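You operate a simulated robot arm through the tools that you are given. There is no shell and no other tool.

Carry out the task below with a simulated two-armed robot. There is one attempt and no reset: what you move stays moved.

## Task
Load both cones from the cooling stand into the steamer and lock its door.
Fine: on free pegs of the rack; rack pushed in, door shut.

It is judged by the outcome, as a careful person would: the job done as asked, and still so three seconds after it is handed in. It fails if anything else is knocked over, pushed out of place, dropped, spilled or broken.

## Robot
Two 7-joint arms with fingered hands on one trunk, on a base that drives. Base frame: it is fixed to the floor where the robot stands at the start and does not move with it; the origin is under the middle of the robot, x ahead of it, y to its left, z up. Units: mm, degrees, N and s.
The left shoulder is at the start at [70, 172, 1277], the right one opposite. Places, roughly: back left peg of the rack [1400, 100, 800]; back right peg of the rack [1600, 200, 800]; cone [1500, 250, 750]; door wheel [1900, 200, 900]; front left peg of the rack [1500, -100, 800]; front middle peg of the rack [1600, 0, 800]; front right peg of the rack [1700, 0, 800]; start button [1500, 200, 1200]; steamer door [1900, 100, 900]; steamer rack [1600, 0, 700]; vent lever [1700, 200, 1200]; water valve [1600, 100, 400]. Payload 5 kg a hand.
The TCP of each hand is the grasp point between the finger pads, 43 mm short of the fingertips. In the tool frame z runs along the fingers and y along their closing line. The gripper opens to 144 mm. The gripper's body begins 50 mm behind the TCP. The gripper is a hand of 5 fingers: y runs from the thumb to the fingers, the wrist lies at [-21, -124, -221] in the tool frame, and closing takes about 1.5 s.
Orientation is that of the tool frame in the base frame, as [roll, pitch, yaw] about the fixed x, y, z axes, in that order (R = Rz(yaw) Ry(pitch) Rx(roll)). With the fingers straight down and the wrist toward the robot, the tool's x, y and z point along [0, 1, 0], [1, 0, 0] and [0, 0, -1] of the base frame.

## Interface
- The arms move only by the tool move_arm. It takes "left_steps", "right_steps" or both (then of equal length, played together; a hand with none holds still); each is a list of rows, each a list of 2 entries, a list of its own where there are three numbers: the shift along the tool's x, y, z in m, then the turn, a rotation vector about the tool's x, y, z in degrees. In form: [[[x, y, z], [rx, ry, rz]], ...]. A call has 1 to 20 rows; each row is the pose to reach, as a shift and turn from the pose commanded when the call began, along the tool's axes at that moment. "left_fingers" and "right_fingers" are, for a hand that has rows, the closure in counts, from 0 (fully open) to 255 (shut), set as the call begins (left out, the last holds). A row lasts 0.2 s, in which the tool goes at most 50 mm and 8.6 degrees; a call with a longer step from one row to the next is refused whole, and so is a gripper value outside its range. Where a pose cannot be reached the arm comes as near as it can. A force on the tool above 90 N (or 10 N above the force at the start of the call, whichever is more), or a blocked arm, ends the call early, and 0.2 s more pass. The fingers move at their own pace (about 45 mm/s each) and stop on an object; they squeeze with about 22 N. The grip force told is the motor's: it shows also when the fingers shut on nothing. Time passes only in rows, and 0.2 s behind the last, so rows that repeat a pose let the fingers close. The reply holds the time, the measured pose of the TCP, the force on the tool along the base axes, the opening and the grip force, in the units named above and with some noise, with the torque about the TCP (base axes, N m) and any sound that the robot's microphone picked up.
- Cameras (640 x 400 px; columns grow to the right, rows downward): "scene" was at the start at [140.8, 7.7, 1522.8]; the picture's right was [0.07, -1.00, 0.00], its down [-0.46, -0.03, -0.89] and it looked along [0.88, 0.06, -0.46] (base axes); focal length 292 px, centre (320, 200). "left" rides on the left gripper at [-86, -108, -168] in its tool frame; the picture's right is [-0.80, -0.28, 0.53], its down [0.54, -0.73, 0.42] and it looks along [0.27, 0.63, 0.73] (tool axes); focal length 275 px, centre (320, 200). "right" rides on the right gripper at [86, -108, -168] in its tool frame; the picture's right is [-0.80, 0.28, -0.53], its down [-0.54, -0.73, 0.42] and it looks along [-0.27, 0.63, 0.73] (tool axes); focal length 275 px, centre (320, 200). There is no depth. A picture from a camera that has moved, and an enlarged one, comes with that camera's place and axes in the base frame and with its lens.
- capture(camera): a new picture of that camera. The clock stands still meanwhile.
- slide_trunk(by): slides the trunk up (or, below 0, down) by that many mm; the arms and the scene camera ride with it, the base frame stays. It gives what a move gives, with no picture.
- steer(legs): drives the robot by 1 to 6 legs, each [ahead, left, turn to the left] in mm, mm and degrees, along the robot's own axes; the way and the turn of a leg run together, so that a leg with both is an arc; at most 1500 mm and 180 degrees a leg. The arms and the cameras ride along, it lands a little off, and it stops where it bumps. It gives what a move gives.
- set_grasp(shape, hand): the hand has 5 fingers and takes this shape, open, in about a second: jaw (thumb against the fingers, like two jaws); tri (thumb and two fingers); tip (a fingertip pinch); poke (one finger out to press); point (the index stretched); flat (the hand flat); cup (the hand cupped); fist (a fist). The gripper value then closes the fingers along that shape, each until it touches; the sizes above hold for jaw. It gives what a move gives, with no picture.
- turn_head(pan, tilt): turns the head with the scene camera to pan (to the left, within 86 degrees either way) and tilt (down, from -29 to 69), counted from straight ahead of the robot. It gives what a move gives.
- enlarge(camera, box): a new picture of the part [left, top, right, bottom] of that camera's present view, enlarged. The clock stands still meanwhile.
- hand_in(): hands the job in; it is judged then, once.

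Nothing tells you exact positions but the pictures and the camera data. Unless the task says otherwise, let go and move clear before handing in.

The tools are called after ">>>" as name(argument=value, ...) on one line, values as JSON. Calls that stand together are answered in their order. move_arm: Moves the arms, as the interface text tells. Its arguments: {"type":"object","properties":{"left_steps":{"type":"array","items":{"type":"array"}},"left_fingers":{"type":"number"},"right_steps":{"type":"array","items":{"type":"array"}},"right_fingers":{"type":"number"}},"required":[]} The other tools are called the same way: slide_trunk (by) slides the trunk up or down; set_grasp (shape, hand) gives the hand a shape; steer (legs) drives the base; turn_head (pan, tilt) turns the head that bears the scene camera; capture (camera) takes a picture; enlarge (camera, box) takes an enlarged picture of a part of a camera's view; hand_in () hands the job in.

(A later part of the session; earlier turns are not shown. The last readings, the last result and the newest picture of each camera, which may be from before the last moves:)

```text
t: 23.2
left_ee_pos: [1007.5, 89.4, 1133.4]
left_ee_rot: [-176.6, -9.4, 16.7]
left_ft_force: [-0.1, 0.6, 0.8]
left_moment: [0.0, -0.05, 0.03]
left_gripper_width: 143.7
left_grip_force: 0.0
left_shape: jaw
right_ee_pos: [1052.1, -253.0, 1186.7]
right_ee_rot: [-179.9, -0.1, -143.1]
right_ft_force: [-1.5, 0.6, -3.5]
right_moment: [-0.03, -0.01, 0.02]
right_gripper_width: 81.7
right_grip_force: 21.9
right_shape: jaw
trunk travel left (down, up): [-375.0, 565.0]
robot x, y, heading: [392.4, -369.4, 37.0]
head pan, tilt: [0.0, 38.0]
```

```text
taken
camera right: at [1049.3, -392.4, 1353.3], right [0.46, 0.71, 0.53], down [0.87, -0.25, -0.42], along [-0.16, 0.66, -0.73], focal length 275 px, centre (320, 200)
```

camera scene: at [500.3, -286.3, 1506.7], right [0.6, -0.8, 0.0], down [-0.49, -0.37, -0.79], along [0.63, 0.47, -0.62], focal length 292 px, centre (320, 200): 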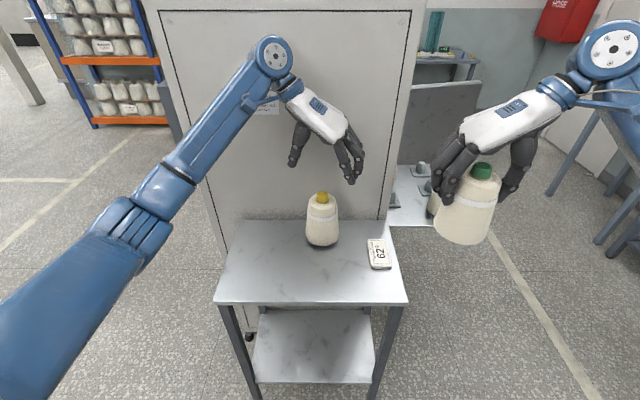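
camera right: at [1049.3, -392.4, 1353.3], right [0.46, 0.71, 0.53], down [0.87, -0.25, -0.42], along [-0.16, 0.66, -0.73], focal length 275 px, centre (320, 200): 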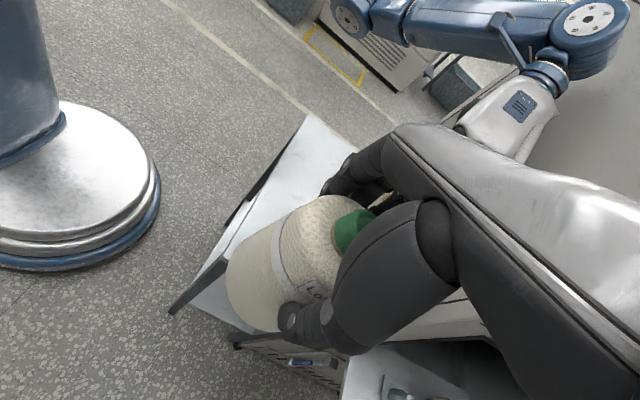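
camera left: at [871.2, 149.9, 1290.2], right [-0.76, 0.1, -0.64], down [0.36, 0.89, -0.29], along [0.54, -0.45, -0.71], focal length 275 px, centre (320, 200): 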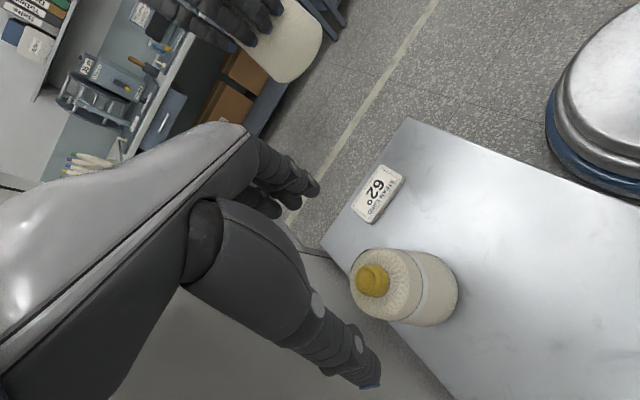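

The left hand is above and slightly short of the yellow cone. I'll check its centring in the wrist view.

>>> enlarge(camera="left", box=[280, 210, 500, 360])

>>> enlarge(camera="scene", box=[240, 30, 400, 260])

```text
2.67 times, centred on (390, 285) of left
camera zoom: at [871.2, 149.9, 1290.2], right [-0.76, 0.1, -0.64], down [0.36, 0.89, -0.29], along [0.54, -0.45, -0.71], focal length 734 px, centre (133, -27)
```

zoom: 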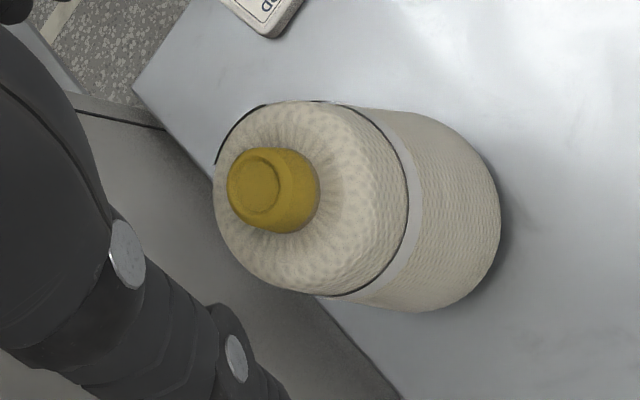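

```text
1.74 times, centred on (320, 145) of scene
camera zoom: at [500.3, -286.3, 1506.7], right [0.6, -0.8, 0.0], down [-0.49, -0.37, -0.79], along [0.63, 0.47, -0.62], focal length 507 px, centre (320, 296)
```

zoom: 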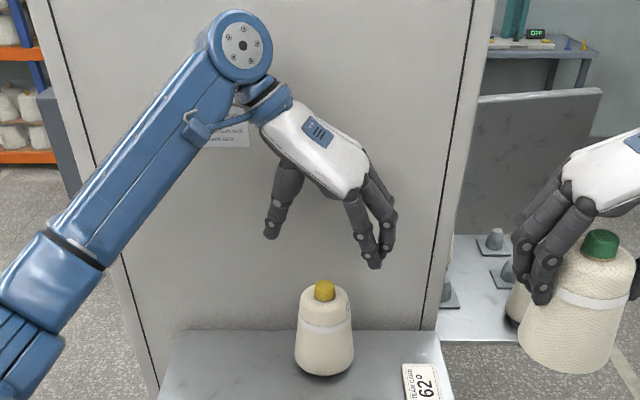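

The cone's axis resolves to about (1027, 98). I'll shift 14 mm forward and lower in stages, watching the clearance to the panel.

>>> move_arm(left_steps=[[[0.0141, 0, 0.0023], [0, 0, 0]], [[0.0092, 0.0017, 0.0318], [0, 0, 0]], [[0.0043, 0.0035, 0.0614], [0, 0, 0]], [[0.0002, 0.0049, 0.086], [0, 0, 0]], [[-0.0039, 0.0064, 0.1106], [0, 0, 0]], [[-0.0039, 0.0064, 0.1106], [0, 0, 0]]])

>>> enlarge(camera="scene", box=[240, 80, 400, 270])

>>> capture(camera="left")

```text
t: 24.6
left_ee_pos: [1023.4, 92.0, 1021.0]
left_ee_rot: [-176.5, -9.3, 16.8]
left_ft_force: [0.6, -0.5, -0.3]
left_moment: [-0.01, 0.01, -0.01]
left_gripper_width: 143.9
left_grip_force: 0.1
left_shape: jaw
right_ee_pos: [1051.9, -254.7, 1185.8]
right_ee_rot: [180.0, 0.0, -143.0]
right_ft_force: [-0.4, -0.4, -3.1]
right_moment: [0.01, 0.0, -0.01]
right_gripper_width: 81.2
right_grip_force: 22.2
right_shape: jaw
trunk travel left (down, up): [-375.0, 565.0]
robot x, y, heading: [395.5, -371.4, 37.1]
head pan, tilt: [0.0, 38.0]
```

```text
2.11 times, centred on (320, 175) of scene
camera zoom: at [501.5, -287.5, 1506.7], right [0.6, -0.8, 0.0], down [-0.49, -0.37, -0.79], along [0.63, 0.47, -0.62], focal length 614 px, centre (320, 253)
```

zoom: 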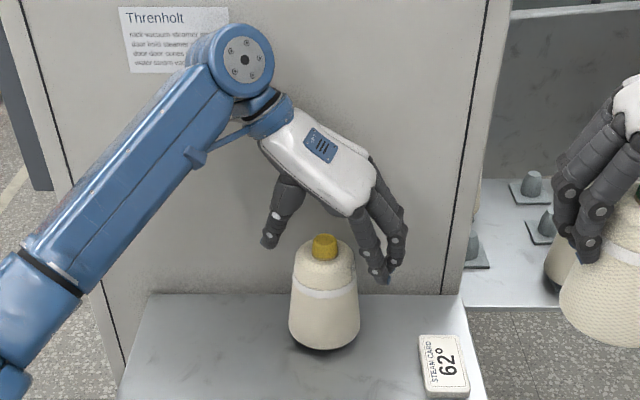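

```text
taken
camera left: at [885.1, 154.0, 1178.2], right [-0.76, 0.1, -0.64], down [0.36, 0.89, -0.28], along [0.54, -0.44, -0.71], focal length 275 px, centre (320, 200)
```

left: 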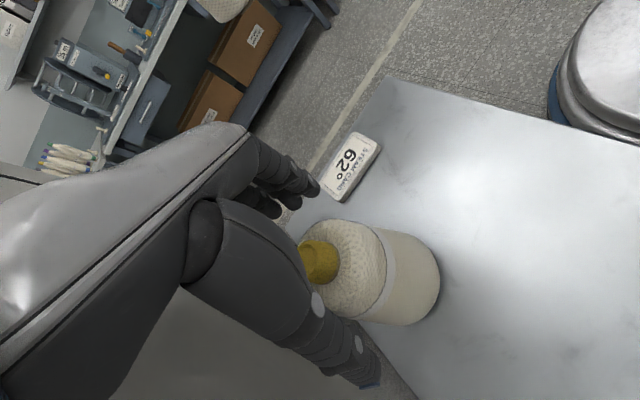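

No contact so far, and the fingers straddle the cone. I'll lower the last 46 mm.

>>> move_arm(left_steps=[[[-0.0025, 0.0009, 0.0151], [0, 0, 0]], [[-0.005, 0.0018, 0.0302], [0, 0, 0]], [[-0.0075, 0.0027, 0.0453], [0, 0, 0]], [[-0.0075, 0.0027, 0.0453], [0, 0, 0]]])

>>> enlarge(camera="scene", box=[240, 80, 400, 270])

>>> capture(camera="left")

```text
t: 25.6
left_ee_pos: [1022.2, 93.7, 973.1]
left_ee_rot: [-176.6, -9.3, 16.8]
left_ft_force: [-0.3, 0.6, 0.7]
left_moment: [0.0, 0.01, -0.01]
left_gripper_width: 144.0
left_grip_force: 0.0
left_shape: jaw
right_ee_pos: [1052.6, -253.8, 1186.4]
right_ee_rot: [-180.0, 0.0, -143.0]
right_ft_force: [-0.2, 0.1, -3.0]
right_moment: [-0.01, 0.01, -0.02]
right_gripper_width: 81.3
right_grip_force: 22.3
right_shape: jaw
trunk travel left (down, up): [-375.0, 565.0]
robot x, y, heading: [392.7, -374.5, 36.9]
head pan, tilt: [0.0, 38.0]
```

```text
2.11 times, centred on (320, 175) of scene
camera zoom: at [501.5, -287.1, 1506.6], right [0.6, -0.8, 0.0], down [-0.49, -0.37, -0.79], along [0.63, 0.47, -0.62], focal length 614 px, centre (320, 253)
```

zoom: 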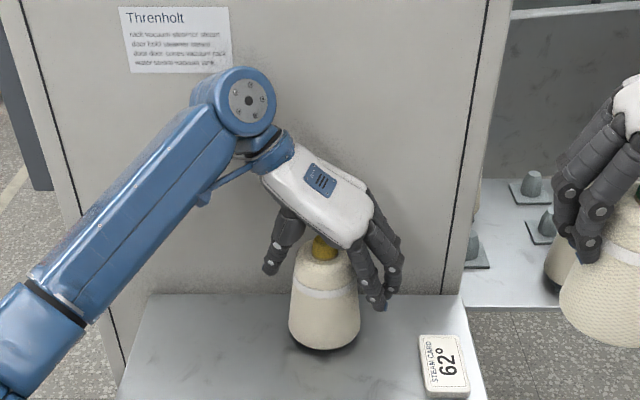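

```text
taken
camera left: at [884.2, 154.3, 1131.0], right [-0.76, 0.1, -0.64], down [0.36, 0.89, -0.29], along [0.54, -0.45, -0.71], focal length 275 px, centre (320, 200)
```

left: 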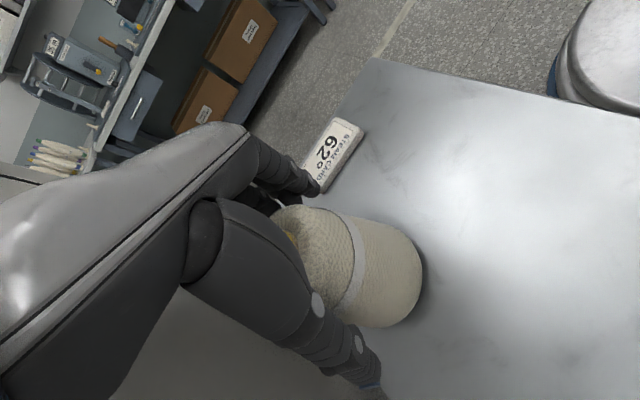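

Everything is clear and force-free, so I'll close the left hand on the yellow cone.

>>> move_arm(left_steps=[[[0, 0, 0], [0, 0, 0]], [[0, 0, 0], [0, 0, 0]], [[0, 0, 0], [0, 0, 0]], [[0, 0, 0], [0, 0, 0]], [[0, 0, 0], [0, 0, 0]], [[0, 0, 0], [0, 0, 0]], [[0, 0, 0], [0, 0, 0]], [[0, 0, 0], [0, 0, 0]], [[0, 0, 0], [0, 0, 0]]], left_fingers=255)

>>> enlarge(camera="scene", box=[240, 80, 400, 270])

>>> capture(camera="left")

```text
t: 27.6
left_ee_pos: [1021.2, 93.9, 974.9]
left_ee_rot: [-176.5, -9.4, 16.7]
left_ft_force: [-0.4, 1.8, 1.5]
left_moment: [0.12, 0.04, 0.0]
left_gripper_width: 82.8
left_grip_force: 21.8
left_shape: jaw
right_ee_pos: [1051.5, -254.3, 1185.9]
right_ee_rot: [-180.0, 0.0, -143.0]
right_ft_force: [0.6, 0.6, -2.8]
right_moment: [-0.02, -0.01, -0.03]
right_gripper_width: 81.5
right_grip_force: 22.5
right_shape: jaw
trunk travel left (down, up): [-375.0, 565.0]
robot x, y, heading: [392.1, -367.4, 36.9]
head pan, tilt: [0.0, 38.0]
```

```text
2.11 times, centred on (320, 175) of scene
camera zoom: at [501.3, -286.8, 1506.6], right [0.6, -0.8, 0.0], down [-0.49, -0.37, -0.79], along [0.63, 0.47, -0.62], focal length 614 px, centre (320, 253)
```

zoom: 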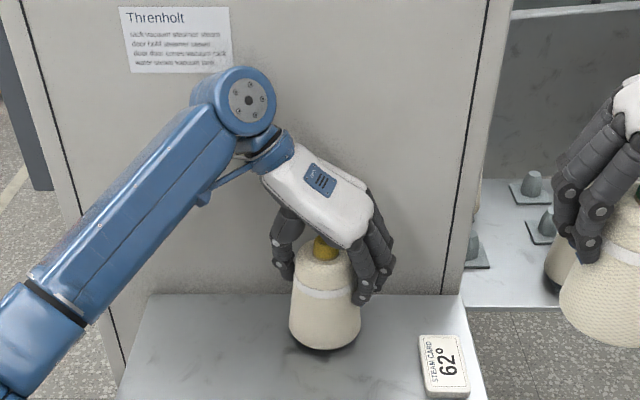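

```text
taken
camera left: at [884.1, 154.6, 1131.2], right [-0.76, 0.1, -0.64], down [0.36, 0.89, -0.29], along [0.54, -0.45, -0.71], focal length 275 px, centre (320, 200)
```

left: 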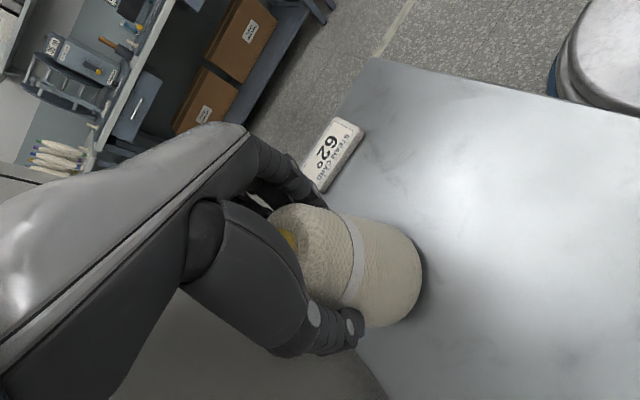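

The left hand holds the yellow cone at 83 mm with about 22 N. I'll lift it straight up, slowly.

>>> move_arm(left_steps=[[[0.0016, -0.0006, -0.0098], [0, 0, 0]], [[0.0033, -0.0012, -0.0197], [0, 0, 0]], [[0.0049, -0.0018, -0.0295], [0, 0, 0]], [[0.0073, -0.0027, -0.0443], [0, 0, 0]], [[0.0098, -0.0036, -0.0591], [0, 0, 0]], [[0.0098, -0.0036, -0.0591], [0, 0, 0]]])

>>> capture(camera="scene")

>>> capture(camera="left")

```text
t: 29.0
left_ee_pos: [1023.1, 93.3, 1034.1]
left_ee_rot: [-176.5, -9.3, 16.8]
left_ft_force: [0.6, 0.7, -4.1]
left_moment: [-0.03, 0.03, 0.01]
left_gripper_width: 83.1
left_grip_force: 22.0
left_shape: jaw
right_ee_pos: [1052.6, -254.2, 1185.6]
right_ee_rot: [179.9, -0.1, -143.0]
right_ft_force: [0.5, -0.3, -3.7]
right_moment: [-0.02, -0.01, 0.02]
right_gripper_width: 81.4
right_grip_force: 21.9
right_shape: jaw
trunk travel left (down, up): [-375.0, 565.0]
robot x, y, heading: [392.6, -372.8, 37.2]
head pan, tilt: [0.0, 38.0]
```

```text
taken
camera scene: at [502.0, -286.5, 1506.5], right [0.6, -0.8, 0.0], down [-0.49, -0.37, -0.79], along [0.63, 0.47, -0.62], focal length 292 px, centre (320, 200)
```

scene: 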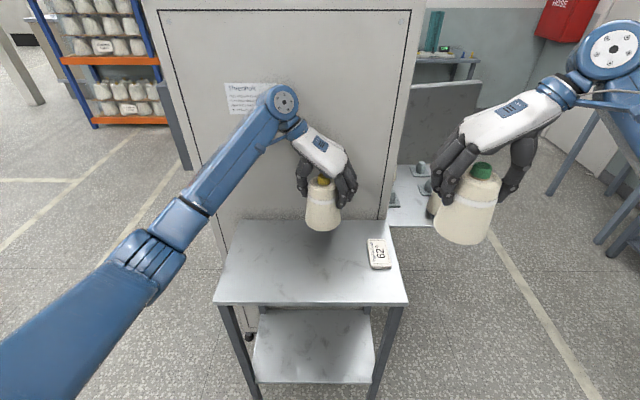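

```text
taken
camera left: at [886.5, 154.3, 1191.5], right [-0.76, 0.1, -0.64], down [0.36, 0.89, -0.29], along [0.54, -0.45, -0.71], focal length 275 px, centre (320, 200)
```

left: 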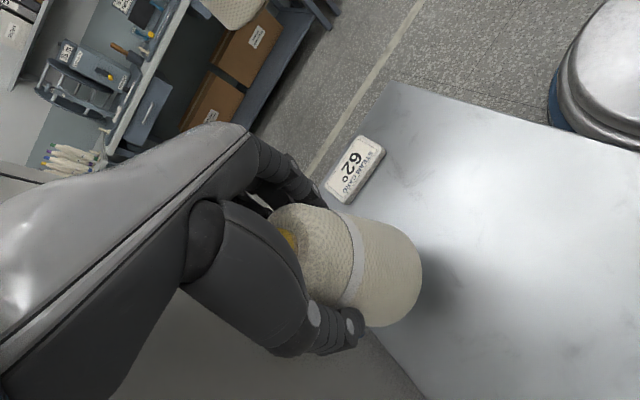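

Both cones are now in hand. I'll draw the yellow one back and up, clear of the stand and panel.

>>> move_arm(left_steps=[[[-0.0249, -0.0183, -0.0189], [0, 0, 0]], [[-0.0499, -0.0366, -0.0377], [0, 0, 0]], [[-0.0748, -0.0548, -0.0566], [0, 0, 0]], [[-0.0997, -0.0731, -0.0755], [0, 0, 0]], [[-0.1247, -0.0914, -0.0944], [0, 0, 0]], [[-0.1496, -0.1097, -0.1132], [0, 0, 0]], [[-0.1745, -0.128, -0.1321], [0, 0, 0]], [[-0.1994, -0.1462, -0.151], [0, 0, 0]], [[-0.2244, -0.1645, -0.1698], [0, 0, 0]], [[-0.2493, -0.1828, -0.1887], [0, 0, 0]], [[-0.2493, -0.1828, -0.1887], [0, 0, 0]]])

>>> capture(camera="scene")

>>> enlarge(camera="scene", box=[370, 60, 530, 240])

```text
t: 31.4
left_ee_pos: [706.2, 175.4, 1193.3]
left_ee_rot: [-176.6, -9.4, 16.7]
left_ft_force: [1.1, -0.6, -4.1]
left_moment: [-0.05, 0.07, 0.01]
left_gripper_width: 82.9
left_grip_force: 21.9
left_shape: jaw
right_ee_pos: [1053.0, -254.0, 1185.1]
right_ee_rot: [-180.0, 0.0, -143.0]
right_ft_force: [0.4, -1.2, -2.8]
right_moment: [0.0, 0.04, -0.04]
right_gripper_width: 81.3
right_grip_force: 22.1
right_shape: jaw
trunk travel left (down, up): [-375.0, 565.0]
robot x, y, heading: [393.6, -370.1, 37.1]
head pan, tilt: [0.0, 38.0]
```

```text
taken
camera scene: at [503.0, -286.8, 1506.5], right [0.6, -0.8, 0.0], down [-0.49, -0.37, -0.79], along [0.63, 0.47, -0.62], focal length 292 px, centre (320, 200)
```

scene: 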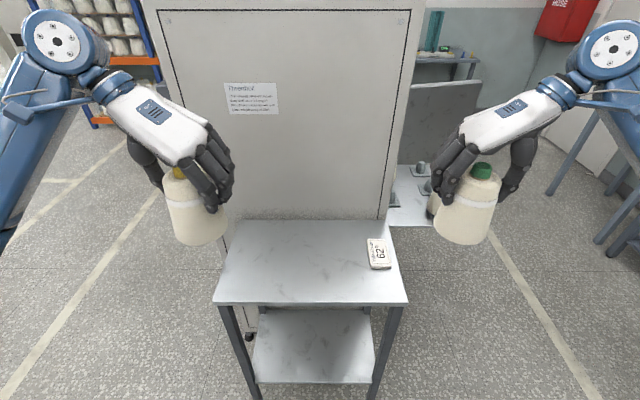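

```text
2.22 times, centred on (450, 150) of scene
camera zoom: at [503.0, -286.8, 1506.5], right [0.6, -0.8, 0.0], down [-0.49, -0.37, -0.79], along [0.63, 0.47, -0.62], focal length 648 px, centre (31, 311)
```

zoom: 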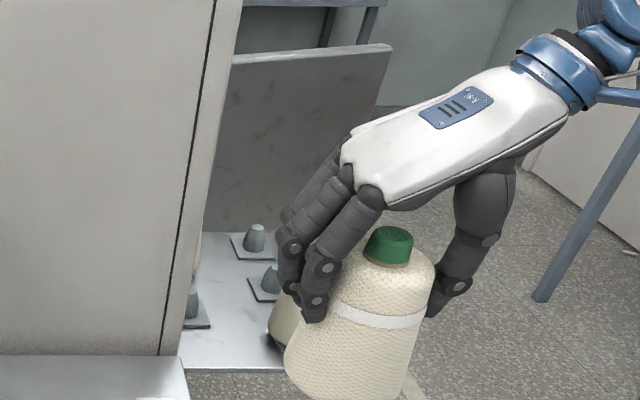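

Both cones are held clear. I'll back off a little, turn right and drive around the stand, keeping well away from the rack.

>>> steer(legs=[[-120, 0, 0], [0, 0, -67], [700, 0, 0]])

>>> turn_head(pan=45, tilt=25)

>>> capture(camera="scene")

>>> turn_head(pan=0, tilt=25)

>>> capture(camera="scene")

```text
t: 38.9
left_ee_pos: [1543.1, -828.4, 1194.7]
left_ee_rot: [-176.6, -9.5, -48.4]
left_ft_force: [-0.8, -0.5, -3.5]
left_moment: [-0.01, 0.07, 0.02]
left_gripper_width: 82.8
left_grip_force: 21.9
left_shape: jaw
right_ee_pos: [1297.8, -1324.1, 1185.9]
right_ee_rot: [180.0, -0.1, 151.9]
right_ft_force: [0.7, 0.2, -3.2]
right_moment: [-0.02, 0.03, -0.03]
right_gripper_width: 81.1
right_grip_force: 21.8
right_shape: jaw
trunk travel left (down, up): [-375.0, 565.0]
robot x, y, heading: [916.6, -774.2, -27.9]
head pan, tilt: [0.0, 38.0]
```

```text
t: 40.0
left_ee_pos: [1542.7, -827.9, 1194.5]
left_ee_rot: [-176.5, -9.2, -48.3]
left_ft_force: [-0.4, -0.3, -3.3]
left_moment: [0.01, 0.01, -0.01]
left_gripper_width: 82.6
left_grip_force: 21.7
left_shape: jaw
right_ee_pos: [1299.0, -1324.0, 1185.6]
right_ee_rot: [-180.0, -0.1, 151.9]
right_ft_force: [0.7, -0.2, -3.2]
right_moment: [0.0, 0.01, 0.01]
right_gripper_width: 81.3
right_grip_force: 21.6
right_shape: jaw
trunk travel left (down, up): [-375.0, 565.0]
robot x, y, heading: [914.6, -774.5, -28.3]
head pan, tilt: [45.0, 25.0]
```

```text
taken
camera scene: at [1048.0, -770.0, 1526.9], right [0.29, -0.96, 0.0], down [-0.41, -0.12, -0.91], along [0.87, 0.26, -0.42], focal length 292 px, centre (320, 200)
```

scene: 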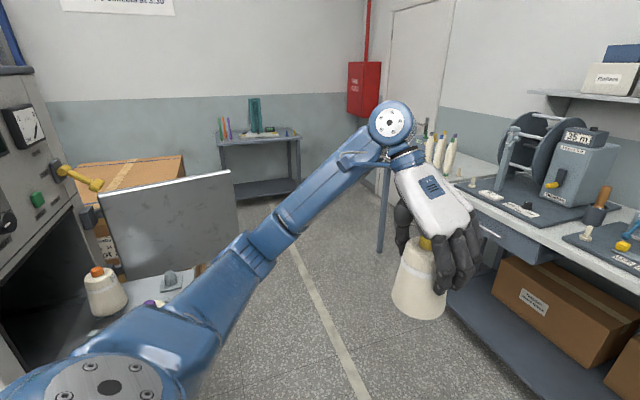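

```text
t: 41.2
left_ee_pos: [1543.8, -827.7, 1192.9]
left_ee_rot: [-176.5, -9.3, -48.4]
left_ft_force: [-0.2, -0.1, -3.5]
left_moment: [0.02, -0.01, -0.03]
left_gripper_width: 82.7
left_grip_force: 22.3
left_shape: jaw
right_ee_pos: [1299.5, -1323.1, 1186.1]
right_ee_rot: [-179.9, -0.1, 152.0]
right_ft_force: [-0.1, -0.1, -2.7]
right_moment: [0.0, -0.01, -0.01]
right_gripper_width: 81.4
right_grip_force: 21.8
right_shape: jaw
trunk travel left (down, up): [-375.0, 565.0]
robot x, y, heading: [915.2, -773.3, -28.0]
head pan, tilt: [0.0, 25.0]
```

```text
taken
camera scene: at [1041.1, -840.0, 1526.9], right [-0.47, -0.88, 0.0], down [-0.37, 0.2, -0.91], along [0.8, -0.43, -0.42], focal length 292 px, centre (320, 200)
```

scene: 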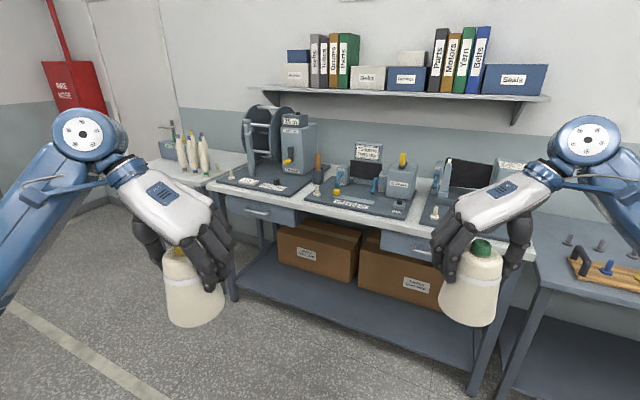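

An orange-capped cone also sits on a rear peg of the rack, so the free pegs are fewer than I thought. I'll raise the trunk for clearance over the open door, turn parallel to the aisle, and move out in front of the steamer to look at it from there.

>>> slide_trunk(by=150)

>>> steer(legs=[[0, 0, 65.2], [0, -740, 0], [650, 0, 0]])

>>> turn_head(pan=80, tilt=30)

>>> capture(camera="scene")

```text
t: 42.9
left_ee_pos: [1542.3, -829.0, 1342.3]
left_ee_rot: [-176.6, -9.2, -48.3]
left_ft_force: [0.2, -0.3, -3.9]
left_moment: [0.01, 0.04, -0.01]
left_gripper_width: 82.7
left_grip_force: 22.0
left_shape: jaw
right_ee_pos: [1298.3, -1323.7, 1335.6]
right_ee_rot: [-180.0, -0.1, 152.0]
right_ft_force: [-0.2, -0.5, -3.7]
right_moment: [-0.03, 0.01, 0.0]
right_gripper_width: 81.5
right_grip_force: 21.6
right_shape: jaw
trunk travel left (down, up): [-525.0, 415.0]
robot x, y, heading: [917.9, -772.6, -27.8]
head pan, tilt: [0.0, 25.0]
```

```text
t: 52.8
left_ee_pos: [2190.6, -461.8, 1344.0]
left_ee_rot: [-176.6, -9.4, 14.6]
left_ft_force: [0.8, -0.2, -4.1]
left_moment: [-0.01, 0.04, 0.0]
left_gripper_width: 82.6
left_grip_force: 21.9
left_shape: jaw
right_ee_pos: [2523.5, -904.3, 1336.0]
right_ee_rot: [-180.0, 0.0, -145.2]
right_ft_force: [-0.2, 0.8, -2.8]
right_moment: [-0.02, 0.04, -0.01]
right_gripper_width: 81.3
right_grip_force: 21.8
right_shape: jaw
trunk travel left (down, up): [-525.0, 415.0]
robot x, y, heading: [1859.1, -994.2, 34.8]
head pan, tilt: [0.0, 25.0]
```

```text
t: 54.4
left_ee_pos: [2192.1, -459.8, 1344.2]
left_ee_rot: [-176.5, -9.2, 14.7]
left_ft_force: [0.4, 1.5, -3.3]
left_moment: [0.0, 0.0, 0.0]
left_gripper_width: 82.4
left_grip_force: 22.0
left_shape: jaw
right_ee_pos: [2524.6, -903.2, 1335.3]
right_ee_rot: [180.0, 0.0, -145.1]
right_ft_force: [-0.2, -1.1, -3.9]
right_moment: [0.01, 0.0, -0.01]
right_gripper_width: 81.3
right_grip_force: 22.3
right_shape: jaw
trunk travel left (down, up): [-525.0, 415.0]
robot x, y, heading: [1859.6, -994.9, 35.0]
head pan, tilt: [80.0, 30.0]
```

```text
taken
camera scene: at [1863.3, -881.9, 1669.0], right [0.91, 0.42, 0.0], down [0.21, -0.45, -0.87], along [-0.36, 0.79, -0.5], focal length 292 px, centre (320, 200)
```

scene: 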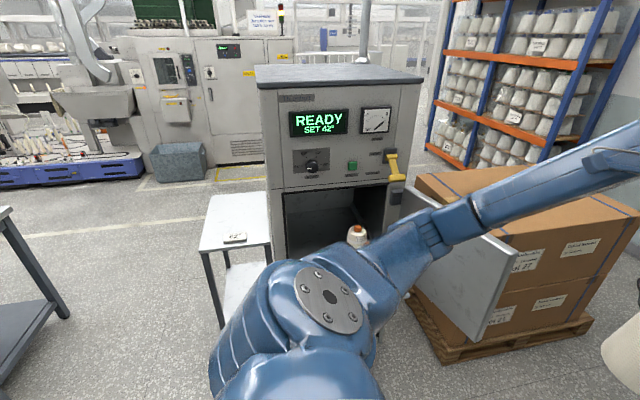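

The steamer's front shows "READY SET 42°", a yellow vent lever and an open chamber, with the door swung out to the right in front of boxes. I'll look closer.

>>> enlarge(camera="scene", box=[240, 60, 440, 260])

>>> enlarge(camera="scene", box=[380, 140, 600, 370])

```text
2.00 times, centred on (340, 160) of scene
camera zoom: at [1863.3, -881.9, 1669.0], right [0.91, 0.42, 0.0], down [0.21, -0.45, -0.87], along [-0.36, 0.79, -0.5], focal length 583 px, centre (280, 280)
```

zoom: 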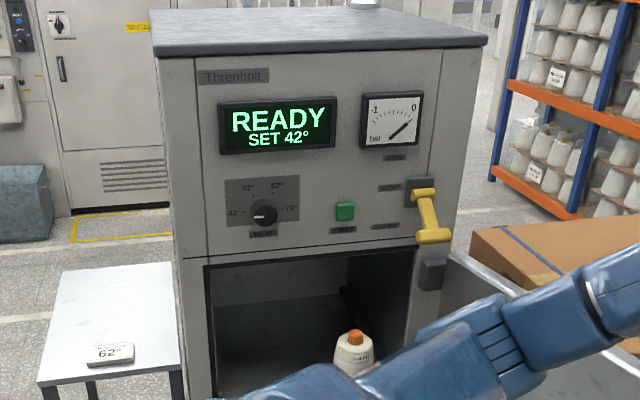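

```text
1.74 times, centred on (490, 255) of scene
camera zoom: at [1863.3, -881.9, 1669.0], right [0.91, 0.42, 0.0], down [0.21, -0.45, -0.87], along [-0.36, 0.79, -0.5], focal length 507 px, centre (24, 104)
```

zoom: 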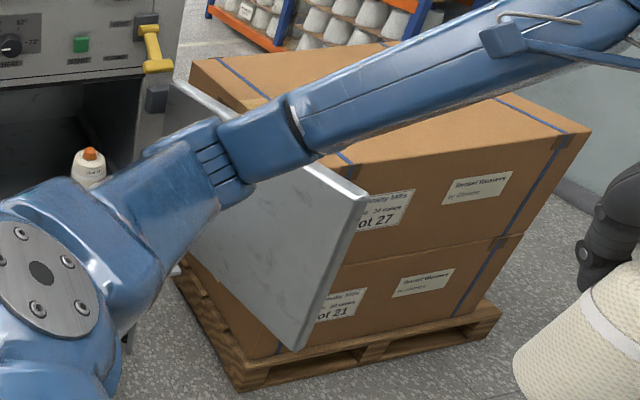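

I've located the open door: its outer edge is near (2110, -33), z 677–1102, so it stands about 100° open. I'll turn to face the steamer here, shift right, and look straight into the rack.

>>> steer(legs=[[0, 0, 92.2], [0, -280, 0]])

>>> turn_head(pan=0, tilt=35)

>>> capture(camera="scene")

```text
t: 60.2
left_ee_pos: [1526.0, -521.6, 1344.0]
left_ee_rot: [-176.7, -9.4, 107.5]
left_ft_force: [-1.0, 0.1, -4.2]
left_moment: [0.0, -0.04, 0.01]
left_gripper_width: 82.0
left_grip_force: 21.6
left_shape: jaw
right_ee_pos: [1952.0, -170.7, 1335.9]
right_ee_rot: [-179.9, 0.0, -52.1]
right_ft_force: [-1.0, 0.3, -3.5]
right_moment: [0.0, -0.02, 0.01]
right_gripper_width: 81.0
right_grip_force: 21.7
right_shape: jaw
trunk travel left (down, up): [-525.0, 415.0]
robot x, y, heading: [2076.6, -825.8, 127.7]
head pan, tilt: [80.0, 30.0]
```

```text
t: 61.8
left_ee_pos: [1528.2, -521.0, 1343.4]
left_ee_rot: [-176.6, -9.2, 107.5]
left_ft_force: [-0.5, -0.8, -3.7]
left_moment: [-0.05, -0.03, 0.02]
left_gripper_width: 82.3
left_grip_force: 21.6
left_shape: jaw
right_ee_pos: [1952.4, -169.3, 1335.7]
right_ee_rot: [180.0, 0.1, -52.1]
right_ft_force: [-0.5, 0.3, -2.8]
right_moment: [0.01, -0.02, -0.01]
right_gripper_width: 81.0
right_grip_force: 22.2
right_shape: jaw
trunk travel left (down, up): [-525.0, 415.0]
robot x, y, heading: [2078.8, -831.6, 127.8]
head pan, tilt: [0.0, 35.0]
```

```text
taken
camera scene: at [1991.4, -715.4, 1661.2], right [0.79, 0.61, 0.0], down [0.35, -0.45, -0.82], along [-0.5, 0.65, -0.57], focal length 292 px, centre (320, 200)
```

scene: 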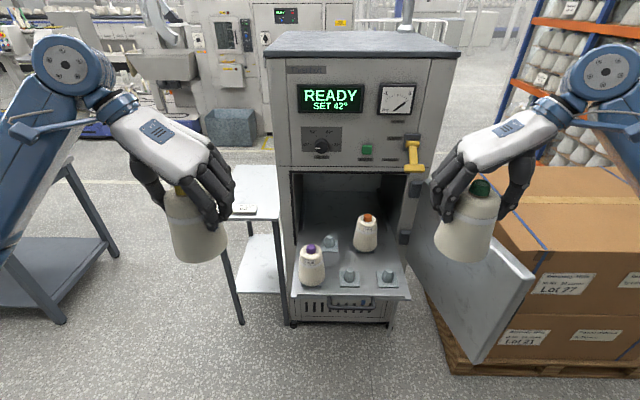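

From here I see purple on the front left peg and orange on the back right peg. That leaves back left, front middle and front right free. I'll zoom in to measure the pegs.

>>> enlarge(camera="scene", box=[270, 190, 430, 330])

>>> enlarge(camera="scene", box=[370, 120, 550, 370])

```text
2.86 times, centred on (350, 260) of scene
camera zoom: at [1991.4, -715.4, 1661.2], right [0.79, 0.61, 0.0], down [0.35, -0.45, -0.82], along [-0.5, 0.65, -0.57], focal length 833 px, centre (234, 29)
```

zoom: 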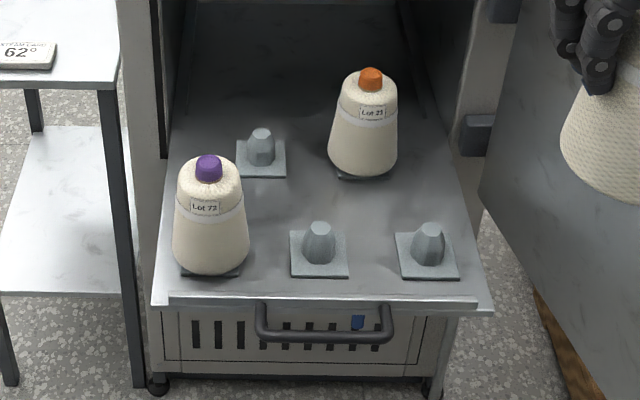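

```text
1.60 times, centred on (460, 245) of scene
camera zoom: at [1991.4, -715.4, 1661.2], right [0.79, 0.61, 0.0], down [0.35, -0.45, -0.82], along [-0.5, 0.65, -0.57], focal length 466 px, centre (96, 128)
```

zoom: 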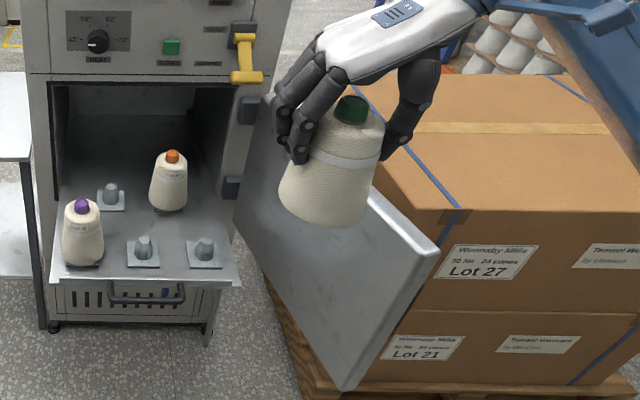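

I've measured the rack: pegs 150 mm apart in the front row, front middle and front right free. I'll put green on front right and yellow on front middle, with wrists toward me so the fingers don't foul neighbouring cones. First I'll turn both hands about the vertical while still clear.

>>> move_arm(left_steps=[[[0, 0, 0], [1.282, -0.466, -7.736]], [[0, 0, 0], [2.564, -0.933, -15.47]], [[0, 0, 0], [3.846, -1.399, -23.21]], [[0, 0, 0], [5.129, -1.866, -30.94]], [[0, 0, 0], [6.411, -2.332, -38.68]], [[0, 0, 0], [7.693, -2.799, -46.41]], [[0, 0, 0], [8.975, -3.265, -54.15]], [[0, 0, 0], [10.257, -3.731, -61.89]], [[0, 0, 0], [11.539, -4.198, -69.62]], [[0, 0, 0], [12.821, -4.664, -77.36]], [[0, 0, 0], [14.104, -5.131, -85.09]], [[0, 0, 0], [15.386, -5.597, -92.83]], [[0, 0, 0], [16.668, -6.064, -100.56]], [[0, 0, 0], [17.95, -6.53, -108.3]], [[0, 0, 0], [17.95, -6.53, -108.3]]], right_steps=[[[0, 0, 0], [0, 0, 6.43]], [[0, 0, 0], [0, 0, 12.86]], [[0, 0, 0], [0, 0, 19.29]], [[0, 0, 0], [0, 0, 25.71]], [[0, 0, 0], [0, 0, 32.14]], [[0, 0, 0], [0, 0, 38.57]], [[0, 0, 0], [0, 0, 45.0]], [[0, 0, 0], [0, 0, 51.43]], [[0, 0, 0], [0, 0, 57.86]], [[0, 0, 0], [0, 0, 64.29]], [[0, 0, 0], [0, 0, 70.71]], [[0, 0, 0], [0, 0, 77.14]], [[0, 0, 0], [0, 0, 83.57]], [[0, 0, 0], [0, 0, 90]], [[0, 0, 0], [0, 0, 90]]])

>>> capture(camera="scene")

```text
t: 65.0
left_ee_pos: [1526.8, -521.8, 1344.2]
left_ee_rot: [-176.5, -9.5, -142.5]
left_ft_force: [0.8, -0.3, -3.3]
left_moment: [0.02, -0.03, -0.02]
left_gripper_width: 82.1
left_grip_force: 22.8
left_shape: jaw
right_ee_pos: [1953.3, -167.5, 1334.3]
right_ee_rot: [180.0, 0.0, -142.3]
right_ft_force: [-0.5, -0.4, -3.6]
right_moment: [-0.05, -0.03, 0.03]
right_gripper_width: 81.1
right_grip_force: 21.7
right_shape: jaw
trunk travel left (down, up): [-525.0, 415.0]
robot x, y, heading: [2072.2, -827.8, 127.8]
head pan, tilt: [0.0, 35.0]
```

```text
taken
camera scene: at [1991.4, -715.6, 1661.2], right [0.79, 0.61, 0.0], down [0.35, -0.45, -0.82], along [-0.5, 0.65, -0.57], focal length 292 px, centre (320, 200)
```

scene: 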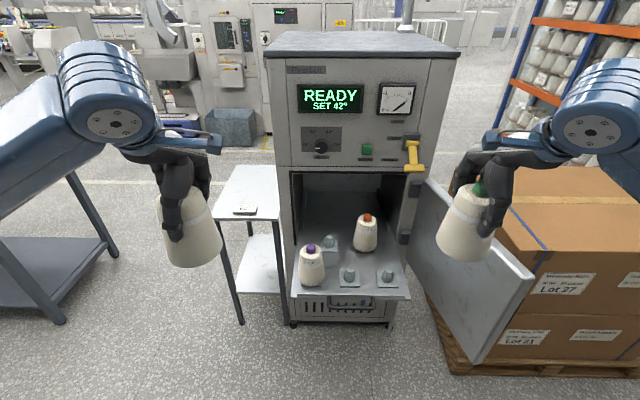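

Both cones hang vertically with wrists toward me. I'll drive 150 mm closer so the front pegs are about 750 mm ahead.

>>> steer(legs=[[150, 0, 0]])

>>> turn_head(pan=0, tilt=42)

>>> capture(camera="scene")

>>> enlarge(camera="scene", box=[260, 170, 440, 330])

>>> capture(camera="right")

>>> capture(camera="left")

```text
t: 66.3
left_ee_pos: [1439.0, -407.4, 1344.7]
left_ee_rot: [-176.6, -9.5, -142.5]
left_ft_force: [0.6, -0.6, -3.2]
left_moment: [0.07, 0.03, 0.0]
left_gripper_width: 82.1
left_grip_force: 21.8
left_shape: jaw
right_ee_pos: [1864.2, -54.6, 1336.1]
right_ee_rot: [179.8, 0.0, -142.2]
right_ft_force: [0.2, -0.2, -3.5]
right_moment: [0.03, 0.0, 0.0]
right_gripper_width: 80.8
right_grip_force: 22.1
right_shape: jaw
trunk travel left (down, up): [-525.0, 415.0]
robot x, y, heading: [1988.2, -710.1, 127.6]
head pan, tilt: [0.0, 35.0]
```

```text
t: 67.0
left_ee_pos: [1438.5, -407.0, 1344.2]
left_ee_rot: [-176.4, -9.3, -142.6]
left_ft_force: [0.3, -0.8, -3.0]
left_moment: [0.01, -0.07, 0.02]
left_gripper_width: 82.0
left_grip_force: 22.1
left_shape: jaw
right_ee_pos: [1862.9, -53.6, 1335.5]
right_ee_rot: [180.0, 0.0, -142.2]
right_ft_force: [0.2, 0.1, -2.8]
right_moment: [0.0, -0.03, 0.06]
right_gripper_width: 81.1
right_grip_force: 22.0
right_shape: jaw
trunk travel left (down, up): [-525.0, 415.0]
robot x, y, heading: [1991.7, -712.7, 127.7]
head pan, tilt: [0.0, 42.0]
```

```text
taken
camera scene: at [1904.9, -603.9, 1650.7], right [0.79, 0.61, 0.0], down [0.41, -0.53, -0.74], along [-0.45, 0.59, -0.67], focal length 292 px, centre (320, 200)
```

scene: 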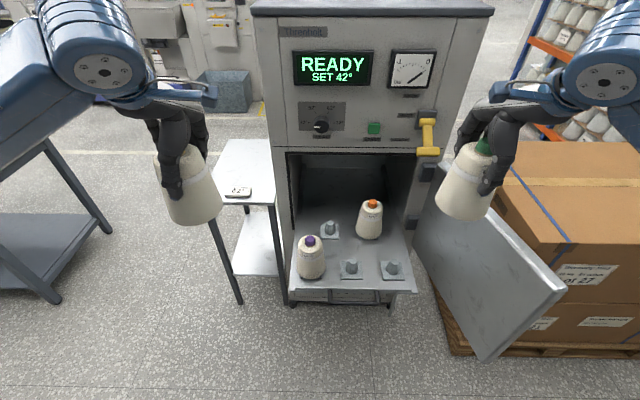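

```text
2.50 times, centred on (350, 250) of scene
camera zoom: at [1904.9, -603.9, 1650.7], right [0.79, 0.61, 0.0], down [0.41, -0.53, -0.74], along [-0.45, 0.59, -0.67], focal length 729 px, centre (245, 75)
```

zoom: 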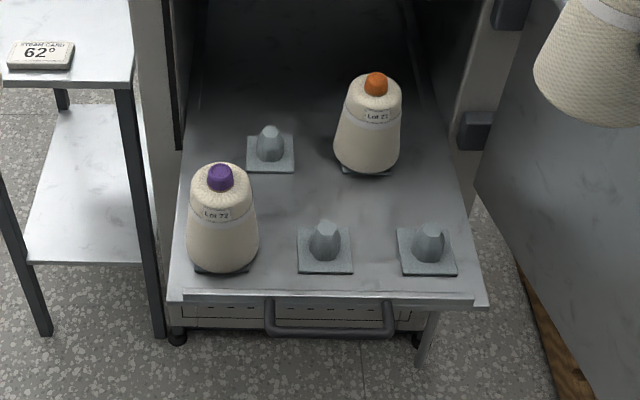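

```text
taken
camera right: at [1862.7, -191.5, 1501.6], right [0.45, 0.71, 0.53], down [0.87, -0.24, -0.42], along [-0.17, 0.66, -0.73], focal length 275 px, centre (320, 200)
```

right: 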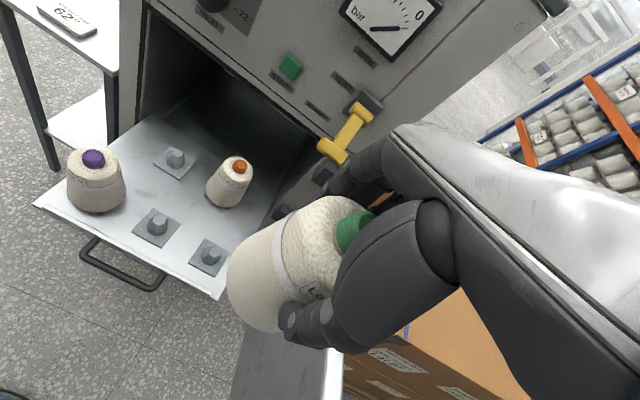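

```text
taken
camera left: at [1587.6, -416.1, 1500.6], right [0.75, 0.17, -0.64], down [-0.02, -0.96, -0.28], along [-0.66, 0.22, -0.71], focal length 275 px, centre (320, 200)
```

left: 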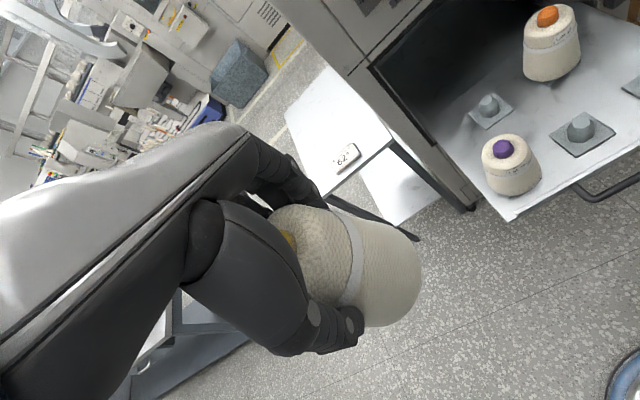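

The view is clear. I'll take an enlarged wrist-camera view of the pegs to triangulate the rack height.

>>> enlarge(camera="right", box=[30, 120, 290, 300])

>>> enlarge(camera="left", box=[440, 60, 640, 240])

>>> enlarge(camera="scene", box=[280, 190, 420, 320])

```text
2.22 times, centred on (160, 210) of right
camera zoom: at [1862.7, -191.5, 1501.6], right [0.45, 0.71, 0.53], down [0.87, -0.24, -0.42], along [-0.17, 0.66, -0.73], focal length 612 px, centre (676, 178)
```

zoom: 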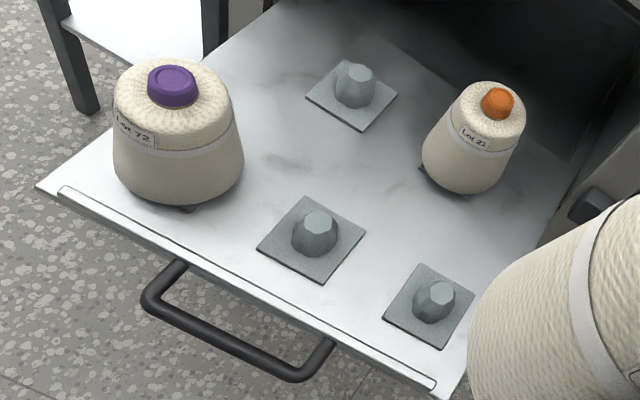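

```text
2.22 times, centred on (540, 150) of left
camera zoom: at [1587.6, -416.1, 1500.6], right [0.75, 0.17, -0.64], down [-0.02, -0.96, -0.28], along [-0.66, 0.22, -0.71], focal length 612 px, centre (-169, 311)
```

zoom: 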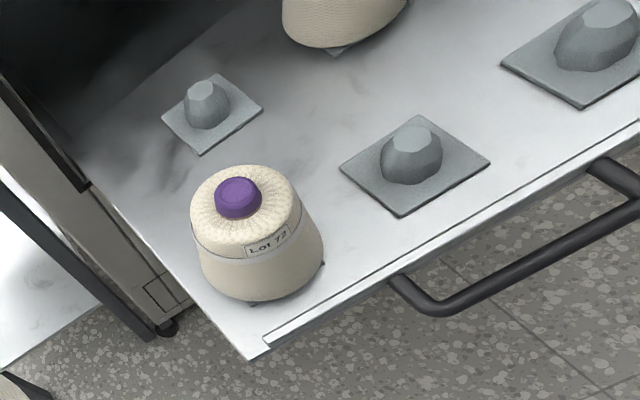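

```text
3.08 times, centred on (350, 255) of scene
camera zoom: at [1904.9, -603.9, 1650.7], right [0.79, 0.61, 0.0], down [0.41, -0.53, -0.74], along [-0.45, 0.59, -0.67], focal length 897 px, centre (228, 31)
```

zoom: 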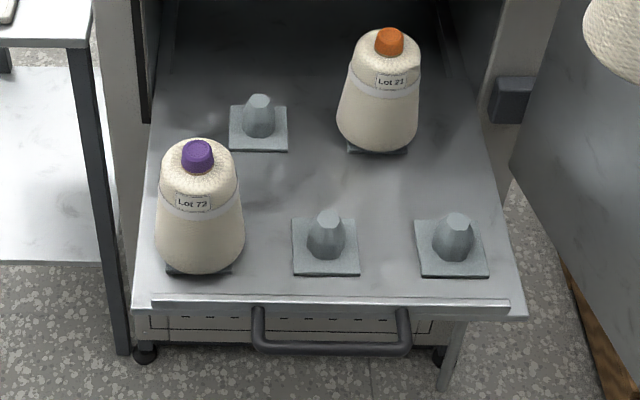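

Triangulation gives peg plates at z ≈ 746 and peg tops at z ≈ 800, with front middle at (1615, -40) and front right at (1735, 47). I'll bring the green cone over the front right peg, staying high at first.

>>> move_arm(right_steps=[[[0.007, 0.032, 0], [0, 0, 0]], [[0.014, 0.064, 0], [0, 0, 0]], [[0.021, 0.095, 0.02], [0, 0, 0]], [[0.028, 0.127, 0.05], [0, 0, 0]], [[0.034, 0.158, 0.09], [0, 0, 0]], [[0.034, 0.158, 0.13], [0, 0, 0]], [[0.034, 0.158, 0.17], [0, 0, 0]], [[0.034, 0.158, 0.21], [0, 0, 0]], [[0.034, 0.158, 0.25], [0, 0, 0]], [[0.034, 0.158, 0.285], [0, 0, 0]], [[0.034, 0.158, 0.315], [0, 0, 0]], [[0.034, 0.158, 0.315], [0, 0, 0]]])

>>> capture(camera="scene")

>>> capture(camera="left")

>>> capture(camera="right")

```text
refused: row 5 steps farther than a row can; nothing moved
```

```text
taken
camera scene: at [1904.9, -603.9, 1650.7], right [0.79, 0.61, 0.0], down [0.41, -0.53, -0.74], along [-0.45, 0.59, -0.67], focal length 292 px, centre (320, 200)
```

scene: 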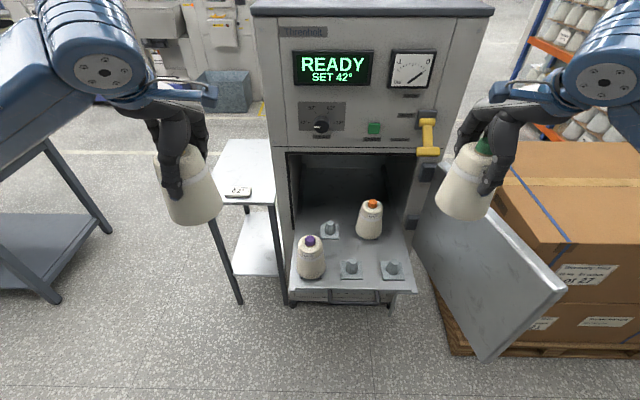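

```text
taken
camera left: at [1587.6, -416.1, 1500.6], right [0.75, 0.17, -0.64], down [-0.02, -0.96, -0.28], along [-0.66, 0.22, -0.71], focal length 275 px, centre (320, 200)
```

left: 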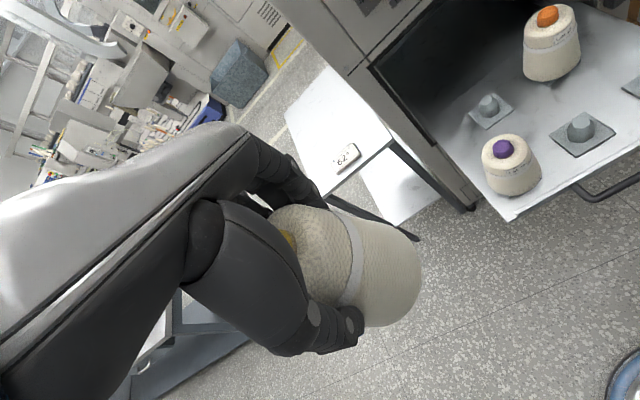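

```text
taken
camera right: at [1862.7, -191.5, 1501.6], right [0.45, 0.71, 0.53], down [0.87, -0.24, -0.42], along [-0.17, 0.66, -0.73], focal length 275 px, centre (320, 200)
```

right: 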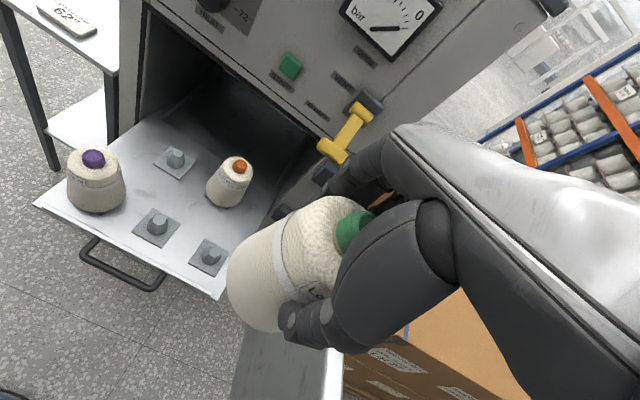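

One row stepped slightly too far, so nothing moved. I'll send the same path again with smaller steps.

>>> move_arm(right_steps=[[[0.007, 0.032, 0], [0, 0, 0]], [[0.014, 0.064, 0], [0, 0, 0]], [[0.021, 0.095, 0.015], [0, 0, 0]], [[0.028, 0.127, 0.035], [0, 0, 0]], [[0.034, 0.158, 0.065], [0, 0, 0]], [[0.034, 0.158, 0.105], [0, 0, 0]], [[0.034, 0.158, 0.145], [0, 0, 0]], [[0.034, 0.158, 0.185], [0, 0, 0]], [[0.034, 0.158, 0.225], [0, 0, 0]], [[0.034, 0.158, 0.26], [0, 0, 0]], [[0.034, 0.158, 0.29], [0, 0, 0]], [[0.034, 0.158, 0.315], [0, 0, 0]], [[0.034, 0.158, 0.315], [0, 0, 0]]])

>>> capture(camera="scene")

>>> capture(camera="left")

>>> capture(camera="right")

```text
t: 69.8
left_ee_pos: [1438.9, -405.5, 1344.2]
left_ee_rot: [-176.5, -9.4, -142.5]
left_ft_force: [0.7, 1.0, -4.0]
left_moment: [0.0, -0.05, -0.02]
left_gripper_width: 82.0
left_grip_force: 21.9
left_shape: jaw
right_ee_pos: [1741.3, 51.8, 1020.0]
right_ee_rot: [-180.0, 0.0, -142.2]
right_ft_force: [-1.1, 0.0, -3.7]
right_moment: [0.01, -0.01, -0.06]
right_gripper_width: 81.0
right_grip_force: 21.8
right_shape: jaw
trunk travel left (down, up): [-525.0, 415.0]
robot x, y, heading: [1988.8, -712.8, 127.5]
head pan, tilt: [0.0, 42.0]
```

```text
taken
camera scene: at [1904.8, -604.0, 1650.7], right [0.79, 0.61, 0.0], down [0.41, -0.53, -0.74], along [-0.45, 0.59, -0.67], focal length 292 px, centre (320, 200)
```

scene: 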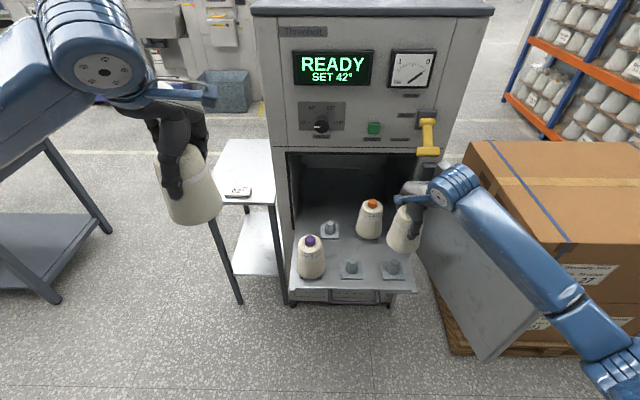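

```text
taken
camera left: at [1587.5, -416.1, 1500.7], right [0.75, 0.18, -0.64], down [-0.02, -0.96, -0.28], along [-0.66, 0.22, -0.71], focal length 275 px, centre (320, 200)
```

left: 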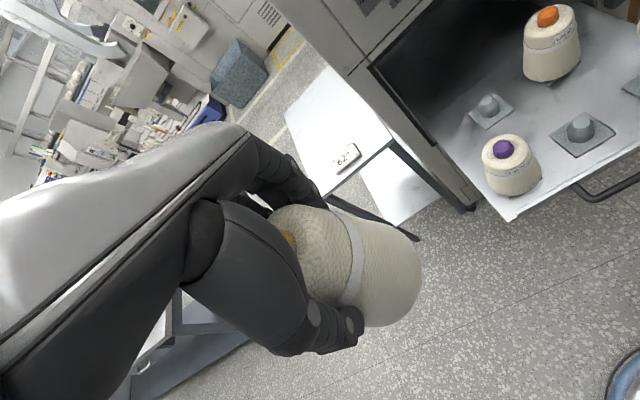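

```text
taken
camera right: at [1739.8, -86.9, 1187.6], right [0.46, 0.71, 0.53], down [0.87, -0.24, -0.42], along [-0.17, 0.66, -0.73], focal length 275 px, centre (320, 200)
```

right: 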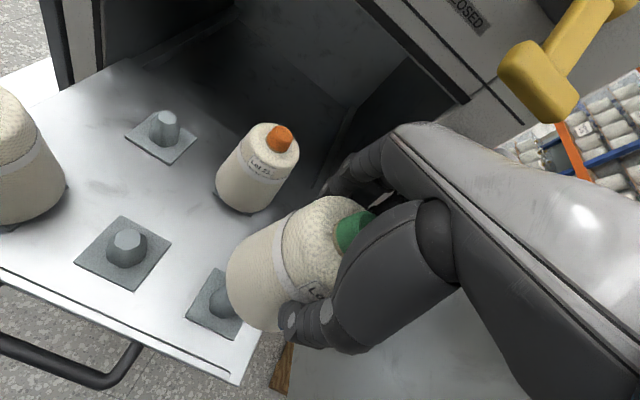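

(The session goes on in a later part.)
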